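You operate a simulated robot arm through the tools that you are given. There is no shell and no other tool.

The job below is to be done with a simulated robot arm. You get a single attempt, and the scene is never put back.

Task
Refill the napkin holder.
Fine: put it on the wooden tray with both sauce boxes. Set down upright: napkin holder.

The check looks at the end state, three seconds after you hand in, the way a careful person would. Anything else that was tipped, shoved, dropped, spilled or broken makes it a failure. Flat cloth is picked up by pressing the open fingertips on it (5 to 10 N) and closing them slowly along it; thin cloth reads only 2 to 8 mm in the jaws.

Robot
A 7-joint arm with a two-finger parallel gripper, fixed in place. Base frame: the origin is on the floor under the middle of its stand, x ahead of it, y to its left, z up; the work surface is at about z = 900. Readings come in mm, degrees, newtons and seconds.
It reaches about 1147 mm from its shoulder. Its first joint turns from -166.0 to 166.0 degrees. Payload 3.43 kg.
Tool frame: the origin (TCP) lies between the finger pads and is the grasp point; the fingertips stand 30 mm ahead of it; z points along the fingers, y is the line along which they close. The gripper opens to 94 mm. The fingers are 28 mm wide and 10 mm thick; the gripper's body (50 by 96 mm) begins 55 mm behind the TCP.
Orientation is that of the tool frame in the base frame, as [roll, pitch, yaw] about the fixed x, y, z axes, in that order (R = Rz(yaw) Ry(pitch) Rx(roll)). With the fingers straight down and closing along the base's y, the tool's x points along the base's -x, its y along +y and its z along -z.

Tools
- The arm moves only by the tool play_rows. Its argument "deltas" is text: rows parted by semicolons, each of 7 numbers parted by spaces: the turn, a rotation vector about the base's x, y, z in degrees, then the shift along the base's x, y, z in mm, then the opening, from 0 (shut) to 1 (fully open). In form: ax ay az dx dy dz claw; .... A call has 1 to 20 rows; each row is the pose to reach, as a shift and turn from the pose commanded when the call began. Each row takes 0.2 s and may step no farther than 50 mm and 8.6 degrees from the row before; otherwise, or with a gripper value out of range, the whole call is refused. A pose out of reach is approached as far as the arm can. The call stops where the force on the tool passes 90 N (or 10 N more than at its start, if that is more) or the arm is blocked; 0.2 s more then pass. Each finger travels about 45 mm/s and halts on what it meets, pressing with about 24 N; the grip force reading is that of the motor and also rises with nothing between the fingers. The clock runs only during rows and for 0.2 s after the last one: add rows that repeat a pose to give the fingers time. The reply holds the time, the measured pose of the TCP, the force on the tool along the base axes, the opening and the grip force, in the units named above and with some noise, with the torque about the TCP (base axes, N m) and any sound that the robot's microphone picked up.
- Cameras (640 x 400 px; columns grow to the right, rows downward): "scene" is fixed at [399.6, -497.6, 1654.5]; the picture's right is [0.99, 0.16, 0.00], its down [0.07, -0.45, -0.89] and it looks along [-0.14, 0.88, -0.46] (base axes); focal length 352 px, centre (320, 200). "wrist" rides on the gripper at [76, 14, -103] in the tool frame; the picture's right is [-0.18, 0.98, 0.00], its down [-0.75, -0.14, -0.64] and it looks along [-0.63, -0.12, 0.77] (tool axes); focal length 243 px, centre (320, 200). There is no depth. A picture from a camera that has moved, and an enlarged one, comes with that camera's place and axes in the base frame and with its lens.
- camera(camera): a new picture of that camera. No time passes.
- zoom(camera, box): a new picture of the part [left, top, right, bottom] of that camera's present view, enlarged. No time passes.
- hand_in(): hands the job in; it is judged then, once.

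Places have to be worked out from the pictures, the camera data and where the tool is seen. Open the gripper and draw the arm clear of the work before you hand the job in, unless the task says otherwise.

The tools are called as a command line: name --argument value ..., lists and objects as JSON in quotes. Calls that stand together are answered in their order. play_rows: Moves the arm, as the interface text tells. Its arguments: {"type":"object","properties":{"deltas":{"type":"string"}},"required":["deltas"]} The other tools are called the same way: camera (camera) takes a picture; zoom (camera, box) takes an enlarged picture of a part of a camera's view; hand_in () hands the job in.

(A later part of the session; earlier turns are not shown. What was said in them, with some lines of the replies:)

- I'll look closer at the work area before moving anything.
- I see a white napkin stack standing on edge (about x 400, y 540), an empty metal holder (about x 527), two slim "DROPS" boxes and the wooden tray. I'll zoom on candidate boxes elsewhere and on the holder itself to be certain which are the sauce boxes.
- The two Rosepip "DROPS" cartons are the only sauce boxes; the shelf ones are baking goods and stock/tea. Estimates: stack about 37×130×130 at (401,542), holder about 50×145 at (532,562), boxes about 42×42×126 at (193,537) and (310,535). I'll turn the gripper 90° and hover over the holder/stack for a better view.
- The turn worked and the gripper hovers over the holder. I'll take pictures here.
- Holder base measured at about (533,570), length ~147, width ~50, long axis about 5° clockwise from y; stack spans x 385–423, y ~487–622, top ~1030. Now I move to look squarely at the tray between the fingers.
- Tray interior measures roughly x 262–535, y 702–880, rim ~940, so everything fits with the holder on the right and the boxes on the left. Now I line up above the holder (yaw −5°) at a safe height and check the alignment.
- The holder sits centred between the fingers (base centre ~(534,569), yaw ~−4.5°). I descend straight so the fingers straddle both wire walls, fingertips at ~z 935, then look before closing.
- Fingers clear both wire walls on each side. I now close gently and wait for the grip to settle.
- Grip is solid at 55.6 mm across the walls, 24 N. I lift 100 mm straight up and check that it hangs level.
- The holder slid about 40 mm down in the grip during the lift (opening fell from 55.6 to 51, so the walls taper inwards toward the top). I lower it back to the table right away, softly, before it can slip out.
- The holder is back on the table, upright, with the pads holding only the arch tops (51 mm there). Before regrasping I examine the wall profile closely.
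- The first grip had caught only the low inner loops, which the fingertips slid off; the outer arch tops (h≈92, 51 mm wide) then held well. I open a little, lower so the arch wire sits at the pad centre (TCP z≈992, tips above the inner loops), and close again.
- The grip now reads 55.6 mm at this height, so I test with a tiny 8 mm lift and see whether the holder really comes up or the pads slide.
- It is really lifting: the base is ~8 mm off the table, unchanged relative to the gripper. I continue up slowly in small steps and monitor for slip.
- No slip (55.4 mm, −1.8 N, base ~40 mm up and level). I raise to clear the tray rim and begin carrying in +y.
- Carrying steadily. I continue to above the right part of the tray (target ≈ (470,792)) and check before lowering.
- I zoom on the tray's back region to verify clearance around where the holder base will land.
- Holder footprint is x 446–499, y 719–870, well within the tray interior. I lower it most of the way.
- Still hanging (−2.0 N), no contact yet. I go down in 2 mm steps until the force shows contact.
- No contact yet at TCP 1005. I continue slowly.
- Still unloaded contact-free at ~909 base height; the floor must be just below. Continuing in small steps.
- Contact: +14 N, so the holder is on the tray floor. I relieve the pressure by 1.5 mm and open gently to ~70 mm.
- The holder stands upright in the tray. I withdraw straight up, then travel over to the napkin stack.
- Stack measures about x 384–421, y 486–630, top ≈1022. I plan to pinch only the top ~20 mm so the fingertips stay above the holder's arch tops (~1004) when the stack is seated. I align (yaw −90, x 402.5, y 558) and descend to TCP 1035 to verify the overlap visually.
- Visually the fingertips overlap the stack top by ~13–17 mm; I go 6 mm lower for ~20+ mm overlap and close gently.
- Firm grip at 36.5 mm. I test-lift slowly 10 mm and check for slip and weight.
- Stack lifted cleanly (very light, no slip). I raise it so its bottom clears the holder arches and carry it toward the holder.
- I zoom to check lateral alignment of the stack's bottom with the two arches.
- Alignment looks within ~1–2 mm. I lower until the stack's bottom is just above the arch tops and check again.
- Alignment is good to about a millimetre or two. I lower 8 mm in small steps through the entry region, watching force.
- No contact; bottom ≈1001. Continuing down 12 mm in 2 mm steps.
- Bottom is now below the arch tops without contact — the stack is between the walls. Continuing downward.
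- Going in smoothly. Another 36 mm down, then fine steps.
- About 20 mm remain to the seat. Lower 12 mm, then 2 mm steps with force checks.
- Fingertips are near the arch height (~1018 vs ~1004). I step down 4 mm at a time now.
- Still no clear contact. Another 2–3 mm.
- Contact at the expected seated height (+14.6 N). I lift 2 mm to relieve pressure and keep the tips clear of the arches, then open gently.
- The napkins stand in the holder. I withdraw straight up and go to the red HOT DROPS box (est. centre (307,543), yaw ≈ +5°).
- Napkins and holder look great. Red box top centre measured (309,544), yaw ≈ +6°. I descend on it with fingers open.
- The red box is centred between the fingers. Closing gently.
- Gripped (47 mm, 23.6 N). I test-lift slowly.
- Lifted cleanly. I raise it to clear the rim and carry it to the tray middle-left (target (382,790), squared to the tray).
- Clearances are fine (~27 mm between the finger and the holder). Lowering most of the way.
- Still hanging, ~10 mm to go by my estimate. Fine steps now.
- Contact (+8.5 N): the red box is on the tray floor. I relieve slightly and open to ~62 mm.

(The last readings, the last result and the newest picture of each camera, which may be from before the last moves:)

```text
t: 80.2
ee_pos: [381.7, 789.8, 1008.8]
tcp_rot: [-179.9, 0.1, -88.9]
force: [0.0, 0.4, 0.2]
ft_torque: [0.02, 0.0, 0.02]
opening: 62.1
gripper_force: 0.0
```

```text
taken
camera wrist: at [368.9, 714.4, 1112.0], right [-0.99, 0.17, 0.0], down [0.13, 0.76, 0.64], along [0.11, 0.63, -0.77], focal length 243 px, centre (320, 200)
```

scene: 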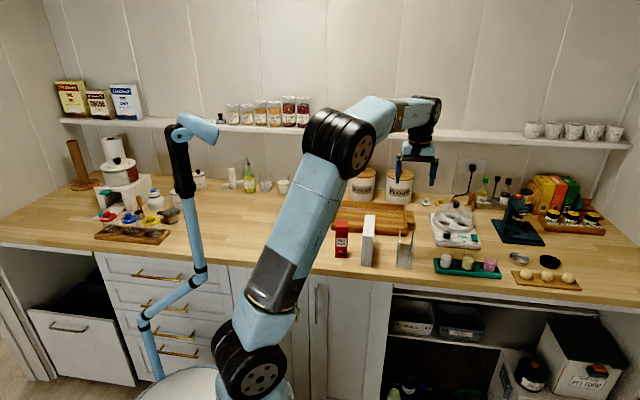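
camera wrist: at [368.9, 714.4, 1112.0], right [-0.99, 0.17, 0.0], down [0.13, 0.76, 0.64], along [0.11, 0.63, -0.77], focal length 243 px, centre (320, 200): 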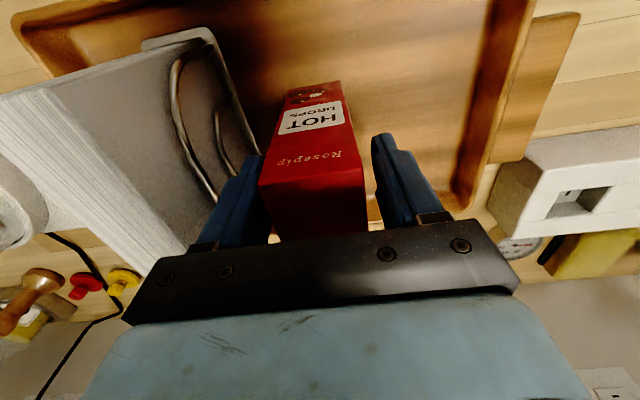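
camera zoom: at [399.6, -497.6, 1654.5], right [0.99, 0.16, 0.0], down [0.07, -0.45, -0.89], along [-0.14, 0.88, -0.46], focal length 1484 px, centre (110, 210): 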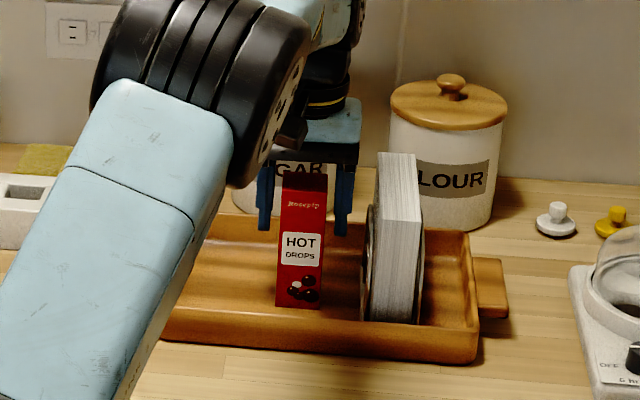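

The red box stands upright on the tray. I rise straight up and travel over to the orange box (est. (191,545.5), yaw ≈ +3°).

play_rows --deltas "0 0 0 0 0 10 0.66; 0 0 0 0 0 30 0.66; 0 0 0 0 0 60 0.66; 0 0 0 0 0 95 0.7; 0 0 0 -5 -8 125 0.8; 0 0 0.2 -18 -25 140 1; 0 0 0.4 -35 -48 148 1; 0 0 0.6 -53 -72 148 1; 0 0 0.8 -72 -96 148 1; 0 0 1 -91 -120 148 1; 0 0 1.2 -110 -144 148 1; 0 0 1.4 -129 -168 148 1; 0 0 1.6 -148 -192 148 1; 0 0 1.9 -166 -215 148 1; 0 0 2.2 -181 -235 148 1; 0 0 2.3 -190.5 -245 148 1; 0 0 2.3 -190.5 -245 148 1"

camera --camera "wrist"

zoom --camera "wrist" --box '[200, 0, 440, 200]'

camera --camera "scene"

```text
t: 83.8
ee_pos: [190.8, 546.9, 1157.8]
tcp_rot: [180.0, 0.0, -86.7]
force: [-0.1, -0.2, 0.5]
ft_torque: [0.01, 0.01, 0.03]
opening: 93.9
gripper_force: 0.1
```

```text
taken
camera wrist: at [181.5, 469.1, 1260.2], right [-0.99, 0.13, 0.0], down [0.1, 0.76, 0.64], along [0.08, 0.64, -0.77], focal length 243 px, centre (320, 200)
```

wrist: 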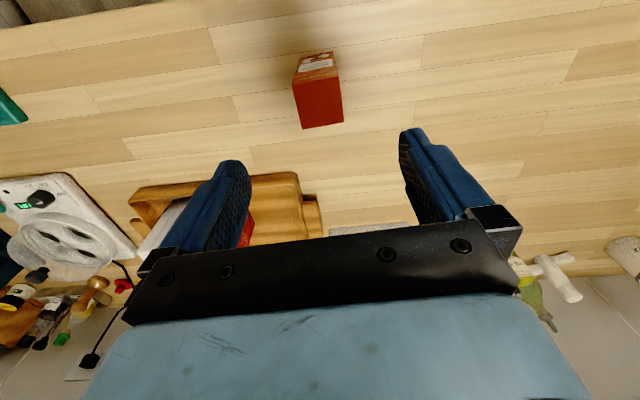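

```text
2.00 times, centred on (320, 100) of wrist
camera zoom: at [181.5, 469.1, 1260.2], right [-0.99, 0.13, 0.0], down [0.1, 0.76, 0.64], along [0.08, 0.64, -0.77], focal length 485 px, centre (320, 400)
```

zoom: 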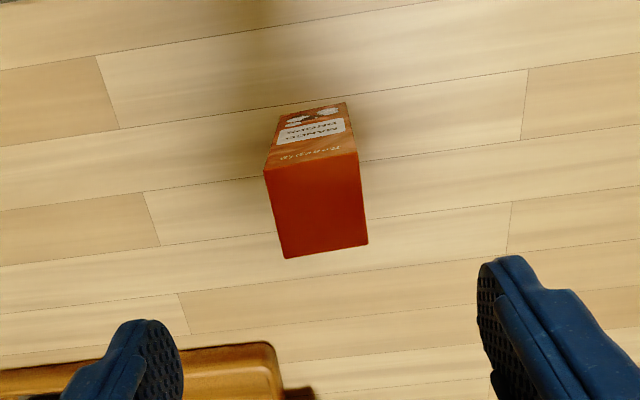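

```text
taken
```

scene: 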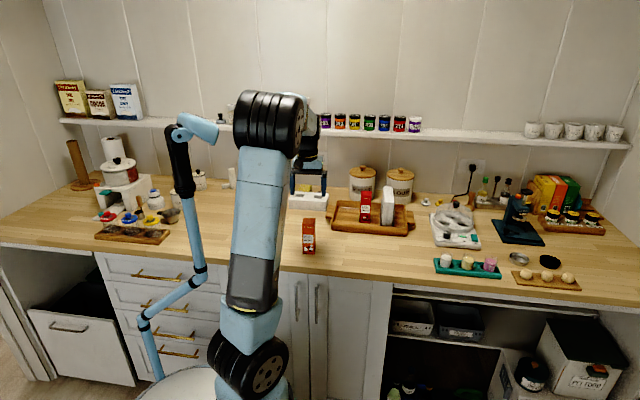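

Orange box top centre measured (192,546), yaw ≈ +3.4°, matching the gripper. I descend to the same grasp height (TCP ≈1003).

play_rows --deltas "0 0 0 1 -0.5 -30 1; 0 0 0 1 -0.5 -60 1; 0 0 0 1 -0.5 -90 1; 0 0 0 1 -0.5 -115 1; 0 0 0 1 -0.5 -135 1; 0 0 0 1 -0.5 -148 1; 0 0 0 1 -0.5 -155 1; 0 0 0 1 -0.5 -155 1"

camera --camera "wrist"

zoom --camera "scene" --box '[260, 180, 360, 270]'

```text
t: 85.6
ee_pos: [193.0, 545.7, 1001.8]
tcp_rot: [-180.0, 0.0, -86.6]
force: [-0.8, 0.3, 0.5]
ft_torque: [-0.01, 0.0, 0.01]
opening: 93.9
gripper_force: 0.1
```

```text
taken
camera wrist: at [182.9, 468.8, 1105.2], right [-0.99, 0.13, 0.0], down [0.1, 0.76, 0.64], along [0.08, 0.64, -0.77], focal length 243 px, centre (320, 200)
```

wrist: 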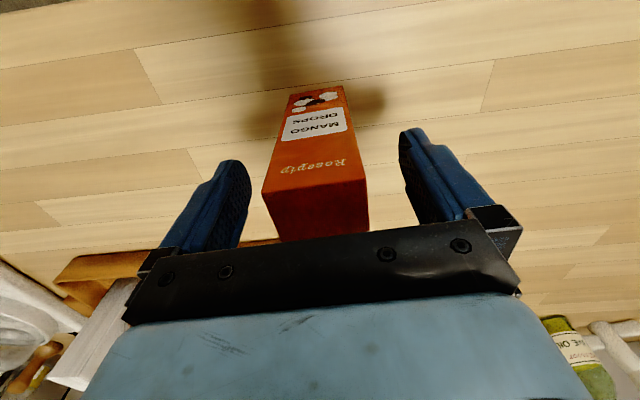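

```text
4.44 times, centred on (310, 225) of scene
camera zoom: at [399.6, -497.6, 1654.5], right [0.99, 0.16, 0.0], down [0.07, -0.45, -0.89], along [-0.14, 0.88, -0.46], focal length 1567 px, centre (364, 89)
```

zoom: 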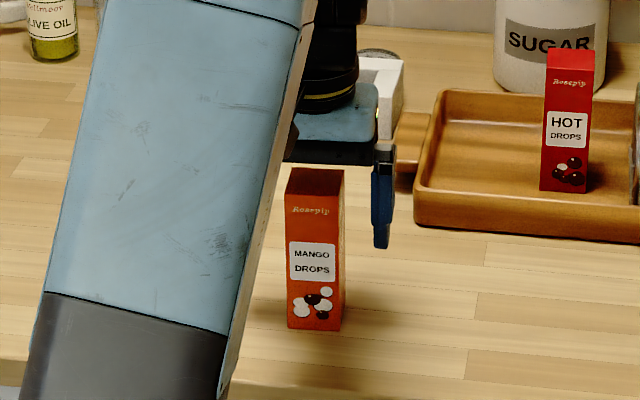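

Box is centred between fingers; closing and test-lifting next.

play_rows --deltas "0 0 0 0 0 0 0.85; 0 0 0 0 0 0 0.7; 0 0 0 0 0 0 0.58; 0 0 0 0 0 0 0.5; 0 0 0 0 0 0 0.44; 0 0 0 0 0 0 0.35; 0 0 0 0 0 0 0.3; 0 0 0 0 0 0 0.3; 0 0 0 0 0 0 0.2"

```text
t: 87.6
ee_pos: [191.9, 546.0, 1002.6]
tcp_rot: [-179.9, 0.1, -86.5]
force: [-0.3, 0.0, 0.5]
ft_torque: [-0.03, 0.02, 0.0]
opening: 46.8
gripper_force: 24.3
```

Gripped at 46.8 mm. I lift slowly at first, then higher.

play_rows --deltas "0 0 0 0 0 2 0.2; 0 0 0 0 0 4 0.2; 0 0 0 0 0 8 0.2; 0 0 0 0 0 14 0.2; 0 0 0 0 0 22 0.2; 0 0 0 0 0 32 0.2; 0 0 0 0 0 44 0.2; 0 0 0 0 0 58 0.2; 0 0 0 0 0 72 0.2; 0 0 0 0 0 80 0.2; 0 0 0 0 0 80 0.2"

camera --camera "wrist"

zoom --camera "scene" --box '[260, 160, 420, 270]'

```text
t: 90.0
ee_pos: [191.4, 545.3, 1082.0]
tcp_rot: [180.0, 0.0, -86.5]
force: [-0.6, 0.3, -1.7]
ft_torque: [-0.02, 0.02, -0.01]
opening: 47.3
gripper_force: 24.2
```

```text
taken
camera wrist: at [182.1, 468.7, 1185.1], right [-0.99, 0.13, 0.0], down [0.1, 0.76, 0.64], along [0.08, 0.64, -0.77], focal length 243 px, centre (320, 200)
```

wrist: 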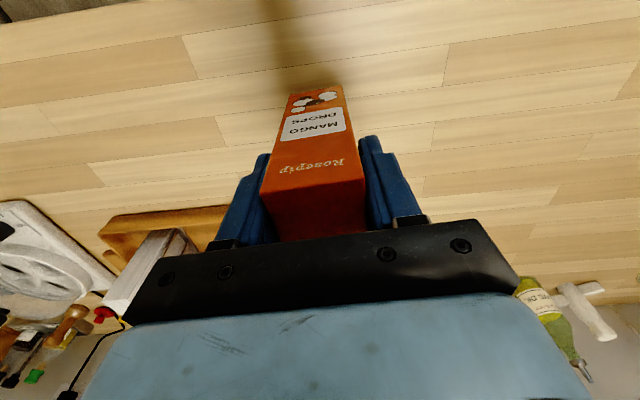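

```text
3.64 times, centred on (340, 215) of scene
camera zoom: at [399.6, -497.6, 1654.5], right [0.99, 0.16, 0.0], down [0.07, -0.45, -0.89], along [-0.14, 0.88, -0.46], focal length 1282 px, centre (247, 146)
```

zoom: 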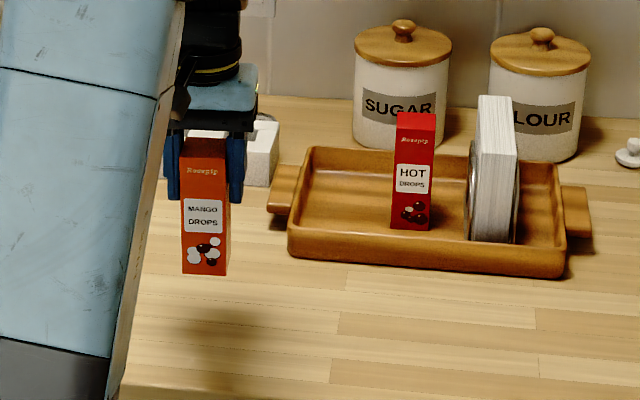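

Orange box held securely at 80 mm up. I carry it to the left part of the tray (target (305,789)).

play_rows --deltas "0 0 0 2 5 3 0.2; 0 0 0 8 17 5 0.2; 0 0 -0.2 17 36 5 0.2; 0 0 -0.5 28 60 5 0.2; 0 0 -0.8 40 85 5 0.2; 0 0 -1.1 52 110 5 0.2; 0 0 -1.4 64 135 5 0.2; 0 0 -1.7 76 160 5 0.2; 0 0 -2 87 184 5 0.2; 0 0 -2.2 97 206 5 0.2; 0 0 -2.4 105 224 5 0.2; 0 0 -2.4 110 236 5 0.2; 0 0 -2.4 113 243 5 0.2; 0 0 -2.4 113 243 5 0.2"

camera --camera "wrist"

zoom --camera "scene" --box '[290, 140, 430, 245]'

```text
t: 93.0
ee_pos: [305.8, 787.6, 1086.7]
tcp_rot: [180.0, 0.1, -89.1]
force: [-0.4, 0.1, -1.6]
ft_torque: [0.03, 0.01, -0.01]
opening: 47.0
gripper_force: 23.2
```

```text
taken
camera wrist: at [292.4, 712.0, 1190.2], right [-0.99, 0.17, 0.0], down [0.13, 0.76, 0.64], along [0.11, 0.63, -0.77], focal length 243 px, centre (320, 200)
```

wrist: 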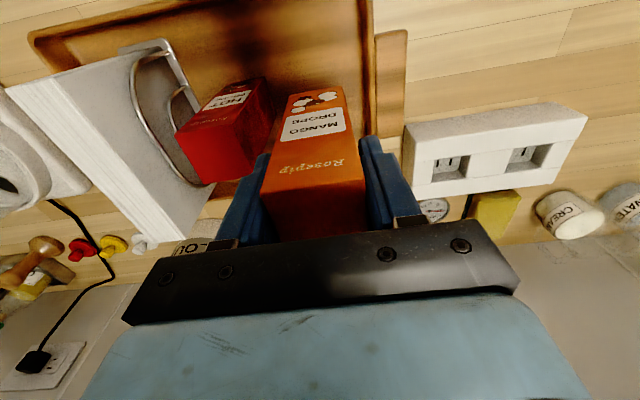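

```text
3.81 times, centred on (360, 192) of scene
camera zoom: at [399.6, -497.6, 1654.5], right [0.99, 0.16, 0.0], down [0.07, -0.45, -0.89], along [-0.14, 0.88, -0.46], focal length 1343 px, centre (168, 229)
```

zoom: 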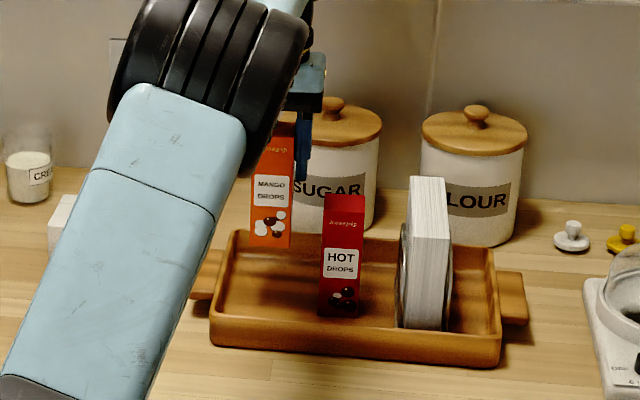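

Gaps: ~17 mm to the tray wall, ~19 mm finger-to-red-box. Lowering most of the way.

play_rows --deltas "0 0 0 0 0 -6 0.2; 0 0 0 0 0 -15 0.2; 0 0 0 0 0 -25 0.2; 0 0 0 0 0 -35 0.2; 0 0 0 0 0 -45 0.2; 0 0 0 0 0 -55 0.2; 0 0 0 0 0 -63 0.2; 0 0 0 0 0 -68 0.2; 0 0 0 0 0 -70 0.2; 0 0 0 0 0 -70 0.2"

camera --camera "wrist"

```text
t: 95.2
ee_pos: [304.3, 788.8, 1016.7]
tcp_rot: [-179.9, 0.0, -89.0]
force: [0.2, 0.4, -2.1]
ft_torque: [-0.04, -0.02, 0.0]
opening: 47.1
gripper_force: 23.8
```

```text
taken
camera wrist: at [292.2, 712.1, 1119.9], right [-0.99, 0.17, 0.0], down [0.13, 0.76, 0.64], along [0.11, 0.63, -0.77], focal length 243 px, centre (320, 200)
```

wrist: 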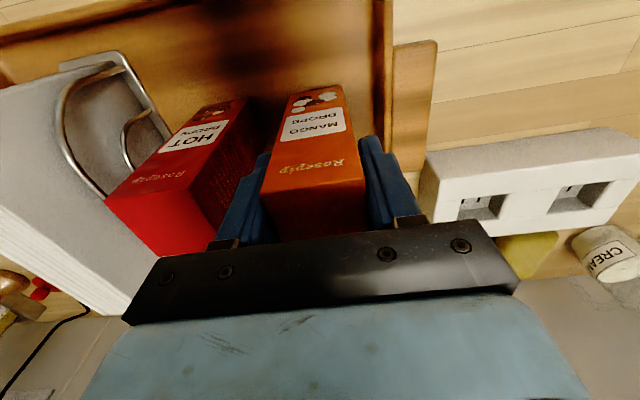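

Still hanging with good clearance; fine steps down now.

play_rows --deltas "0 0 0 0 0 -1.5 0.2; 0 0 0 0 0 -3 0.2; 0 0 0 0 0 -4.5 0.2; 0 0 0 0 0 -6 0.2; 0 0 0 0 0 -6 0.2"

```text
t: 96.4
ee_pos: [304.6, 789.2, 1011.1]
tcp_rot: [-180.0, -0.1, -89.0]
force: [-0.1, 0.2, -2.3]
ft_torque: [0.0, 0.0, 0.01]
opening: 47.2
gripper_force: 24.4
```

play_rows --deltas "0 0 0 0 0 -1 0.2; 0 0 0 0 0 -2 0.2; 0 0 0 0 0 -2 0.2"

```text
t: 97.2
ee_pos: [304.9, 788.3, 1008.6]
tcp_rot: [180.0, 0.0, -89.1]
force: [0.2, -0.2, -2.0]
ft_torque: [-0.01, 0.02, 0.01]
opening: 47.0
gripper_force: 23.9
```

play_rows --deltas "0 0 0 0 0 -1 0.2; 0 0 0 0 0 -1.5 0.2; 0 0 0 0 0 -1.5 0.2"

```text
t: 98.0
ee_pos: [305.0, 788.0, 1007.9]
tcp_rot: [-180.0, 0.0, -89.1]
force: [-0.7, 1.9, 3.5]
ft_torque: [0.06, -0.05, 0.01]
opening: 47.1
gripper_force: 23.9
```

Contact felt (+3.5 N): the orange box is on the tray floor. Opening gently to ~62 mm.

play_rows --deltas "0 0 0 0 0 0 0.2; 0 0 0 0 0 0 0.53; 0 0 0 0 0 0 0.58; 0 0 0 0 0 0 0.62; 0 0 0 0 0 0 0.65; 0 0 0 0 0 0 0.65; 0 0 0 0 0 0 0.65"

camera --camera "wrist"

zoom --camera "scene" --box '[290, 140, 430, 245]'

```text
t: 99.6
ee_pos: [303.4, 788.1, 1007.4]
tcp_rot: [-180.0, 0.0, -89.1]
force: [0.3, -0.8, 0.8]
ft_torque: [0.01, -0.01, 0.03]
opening: 60.9
gripper_force: 0.2
```

```text
taken
camera wrist: at [292.3, 711.9, 1110.9], right [-0.99, 0.17, 0.0], down [0.13, 0.76, 0.64], along [0.11, 0.63, -0.77], focal length 243 px, centre (320, 200)
```

wrist: 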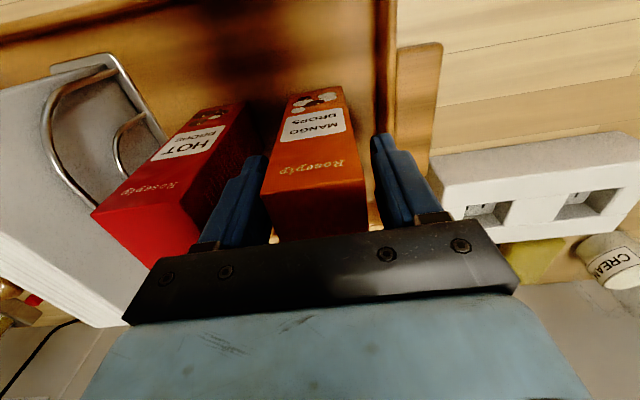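

```text
3.81 times, centred on (360, 192) of scene
camera zoom: at [399.6, -497.6, 1654.5], right [0.99, 0.16, 0.0], down [0.07, -0.45, -0.89], along [-0.14, 0.88, -0.46], focal length 1343 px, centre (168, 229)
```

zoom: 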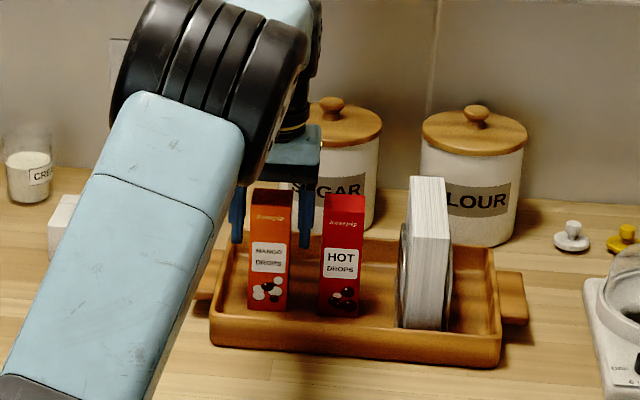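

Both boxes stand upright next to the filled holder. I rise straight up without opening further, then draw the arm back clear of the tray.

play_rows --deltas "0 0 0 0 0 8 0.65; 0 0 0 0 0 22 0.65; 0 0 0 0 0 45 0.65; 0 0 0 0 0 75 0.65; 0 0 0 0 0 110 0.65; 0 0 0 0 0 145 0.7; 0 0 0 0 -15 180 0.8; 0 0 0 0 -40 205 0.9; 0 0 0 0 -75 225 1; 0 0 0 0 -115 240 1; 0 0 0 0 -155 250 1; 0 0 0 0 -195 255 1; 0 0 0 0 -230 260 1; 0 0 0 0 -250 260 1; 0 0 0 0 -250 260 1"

camera --camera "scene"

zoom --camera "scene" --box '[310, 160, 430, 245]'

camera --camera "wrist"

```text
t: 102.8
ee_pos: [305.2, 538.5, 1266.7]
tcp_rot: [-180.0, 0.0, -89.0]
force: [0.2, 0.0, 0.9]
ft_torque: [-0.01, 0.0, -0.01]
opening: 94.2
gripper_force: 0.0
```

```text
taken
```

scene: 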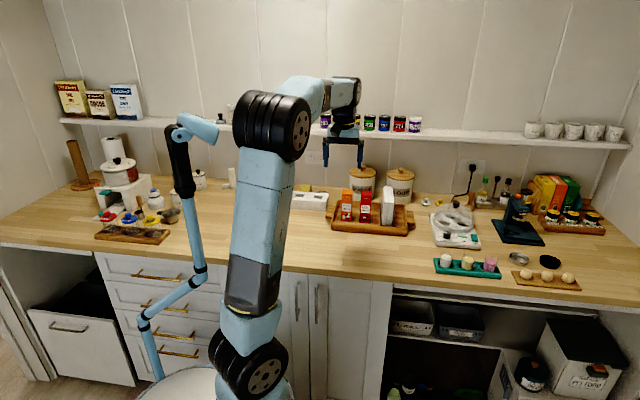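

```text
4.71 times, centred on (370, 202) of scene
camera zoom: at [399.6, -497.6, 1654.5], right [0.99, 0.16, 0.0], down [0.07, -0.45, -0.89], along [-0.14, 0.88, -0.46], focal length 1659 px, centre (85, 188)
```

zoom: 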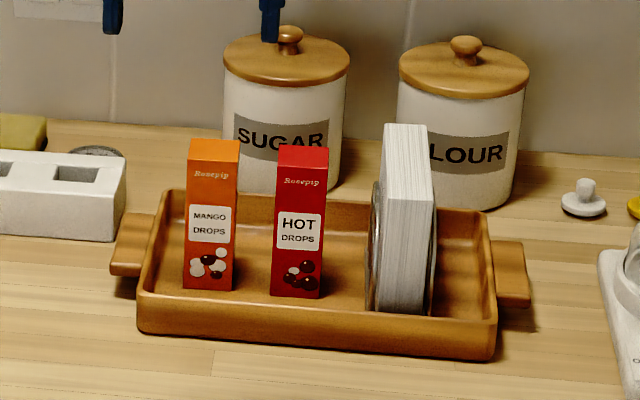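

```text
taken
camera wrist: at [292.1, 462.1, 1370.3], right [-0.99, 0.17, 0.0], down [0.13, 0.76, 0.64], along [0.11, 0.63, -0.77], focal length 243 px, centre (320, 200)
```

wrist: 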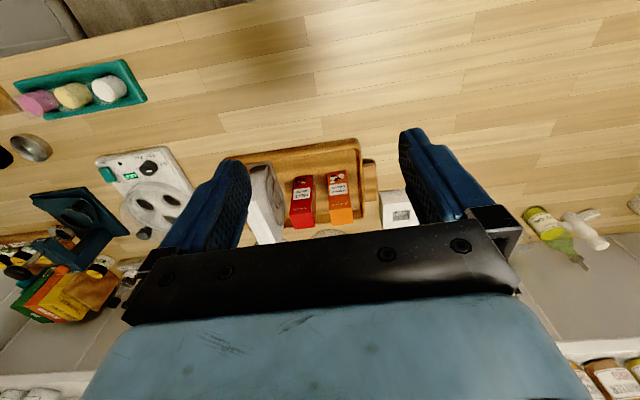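

All three items stand upright on the tray and the arm is clear. One last close check on the napkins' seating in the holder before handing in.

zoom --camera "scene" --box '[375, 180, 415, 235]'

zoom --camera "wrist" --box '[210, 120, 400, 245]'

```text
7.27 times, centred on (395, 208) of scene
camera zoom: at [399.6, -497.6, 1654.5], right [0.99, 0.16, 0.0], down [0.07, -0.45, -0.89], along [-0.14, 0.88, -0.46], focal length 2564 px, centre (-226, 146)
```

zoom: 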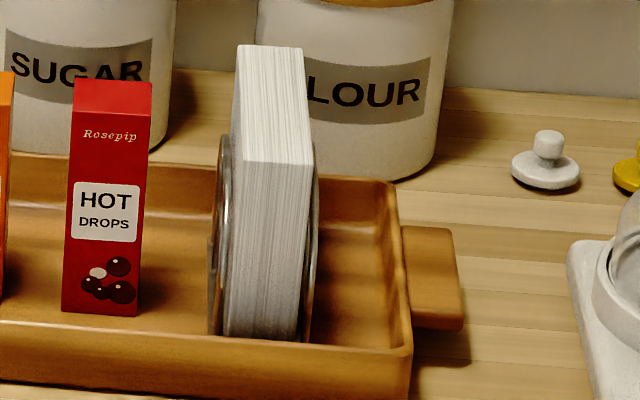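

```text
3.20 times, centred on (305, 182) of wrist
camera zoom: at [292.1, 462.1, 1370.3], right [-0.99, 0.17, 0.0], down [0.13, 0.76, 0.64], along [0.11, 0.63, -0.77], focal length 776 px, centre (368, 256)
```

zoom: 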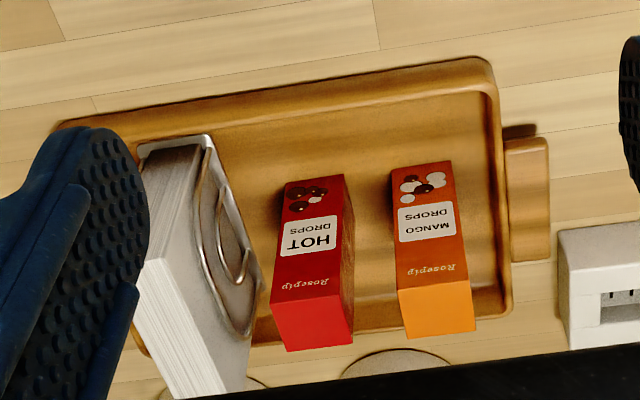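

The napkins sit fully between both wire walls, the holder is upright and flat on the tray, both sauce boxes stand beside it, and nothing else was disturbed. The gripper is open and clear, so I hand in.

hand_in

```text
The job is handed in.
```

The napkin holder is refilled and standing upright on the wooden tray. The HOT DROPS and MANGO DROPS boxes stand beside it. I took those two as the sauce boxes, since every other box in view was baking mix, stock, oatcakes or tea.

- **Slip on the first lift:** the holder slid about 40 mm down in the grip, because the fingers had caught only its low inner loops. I set it back on the counter upright and gripped it higher, and it held for the rest of the move.
- **Final state:** in the last pictures the napkins sit fully between both wire walls. All three items are upright and flat on the tray floor, and nothing else looks moved. I handed the job in with the gripper open and the arm clear.
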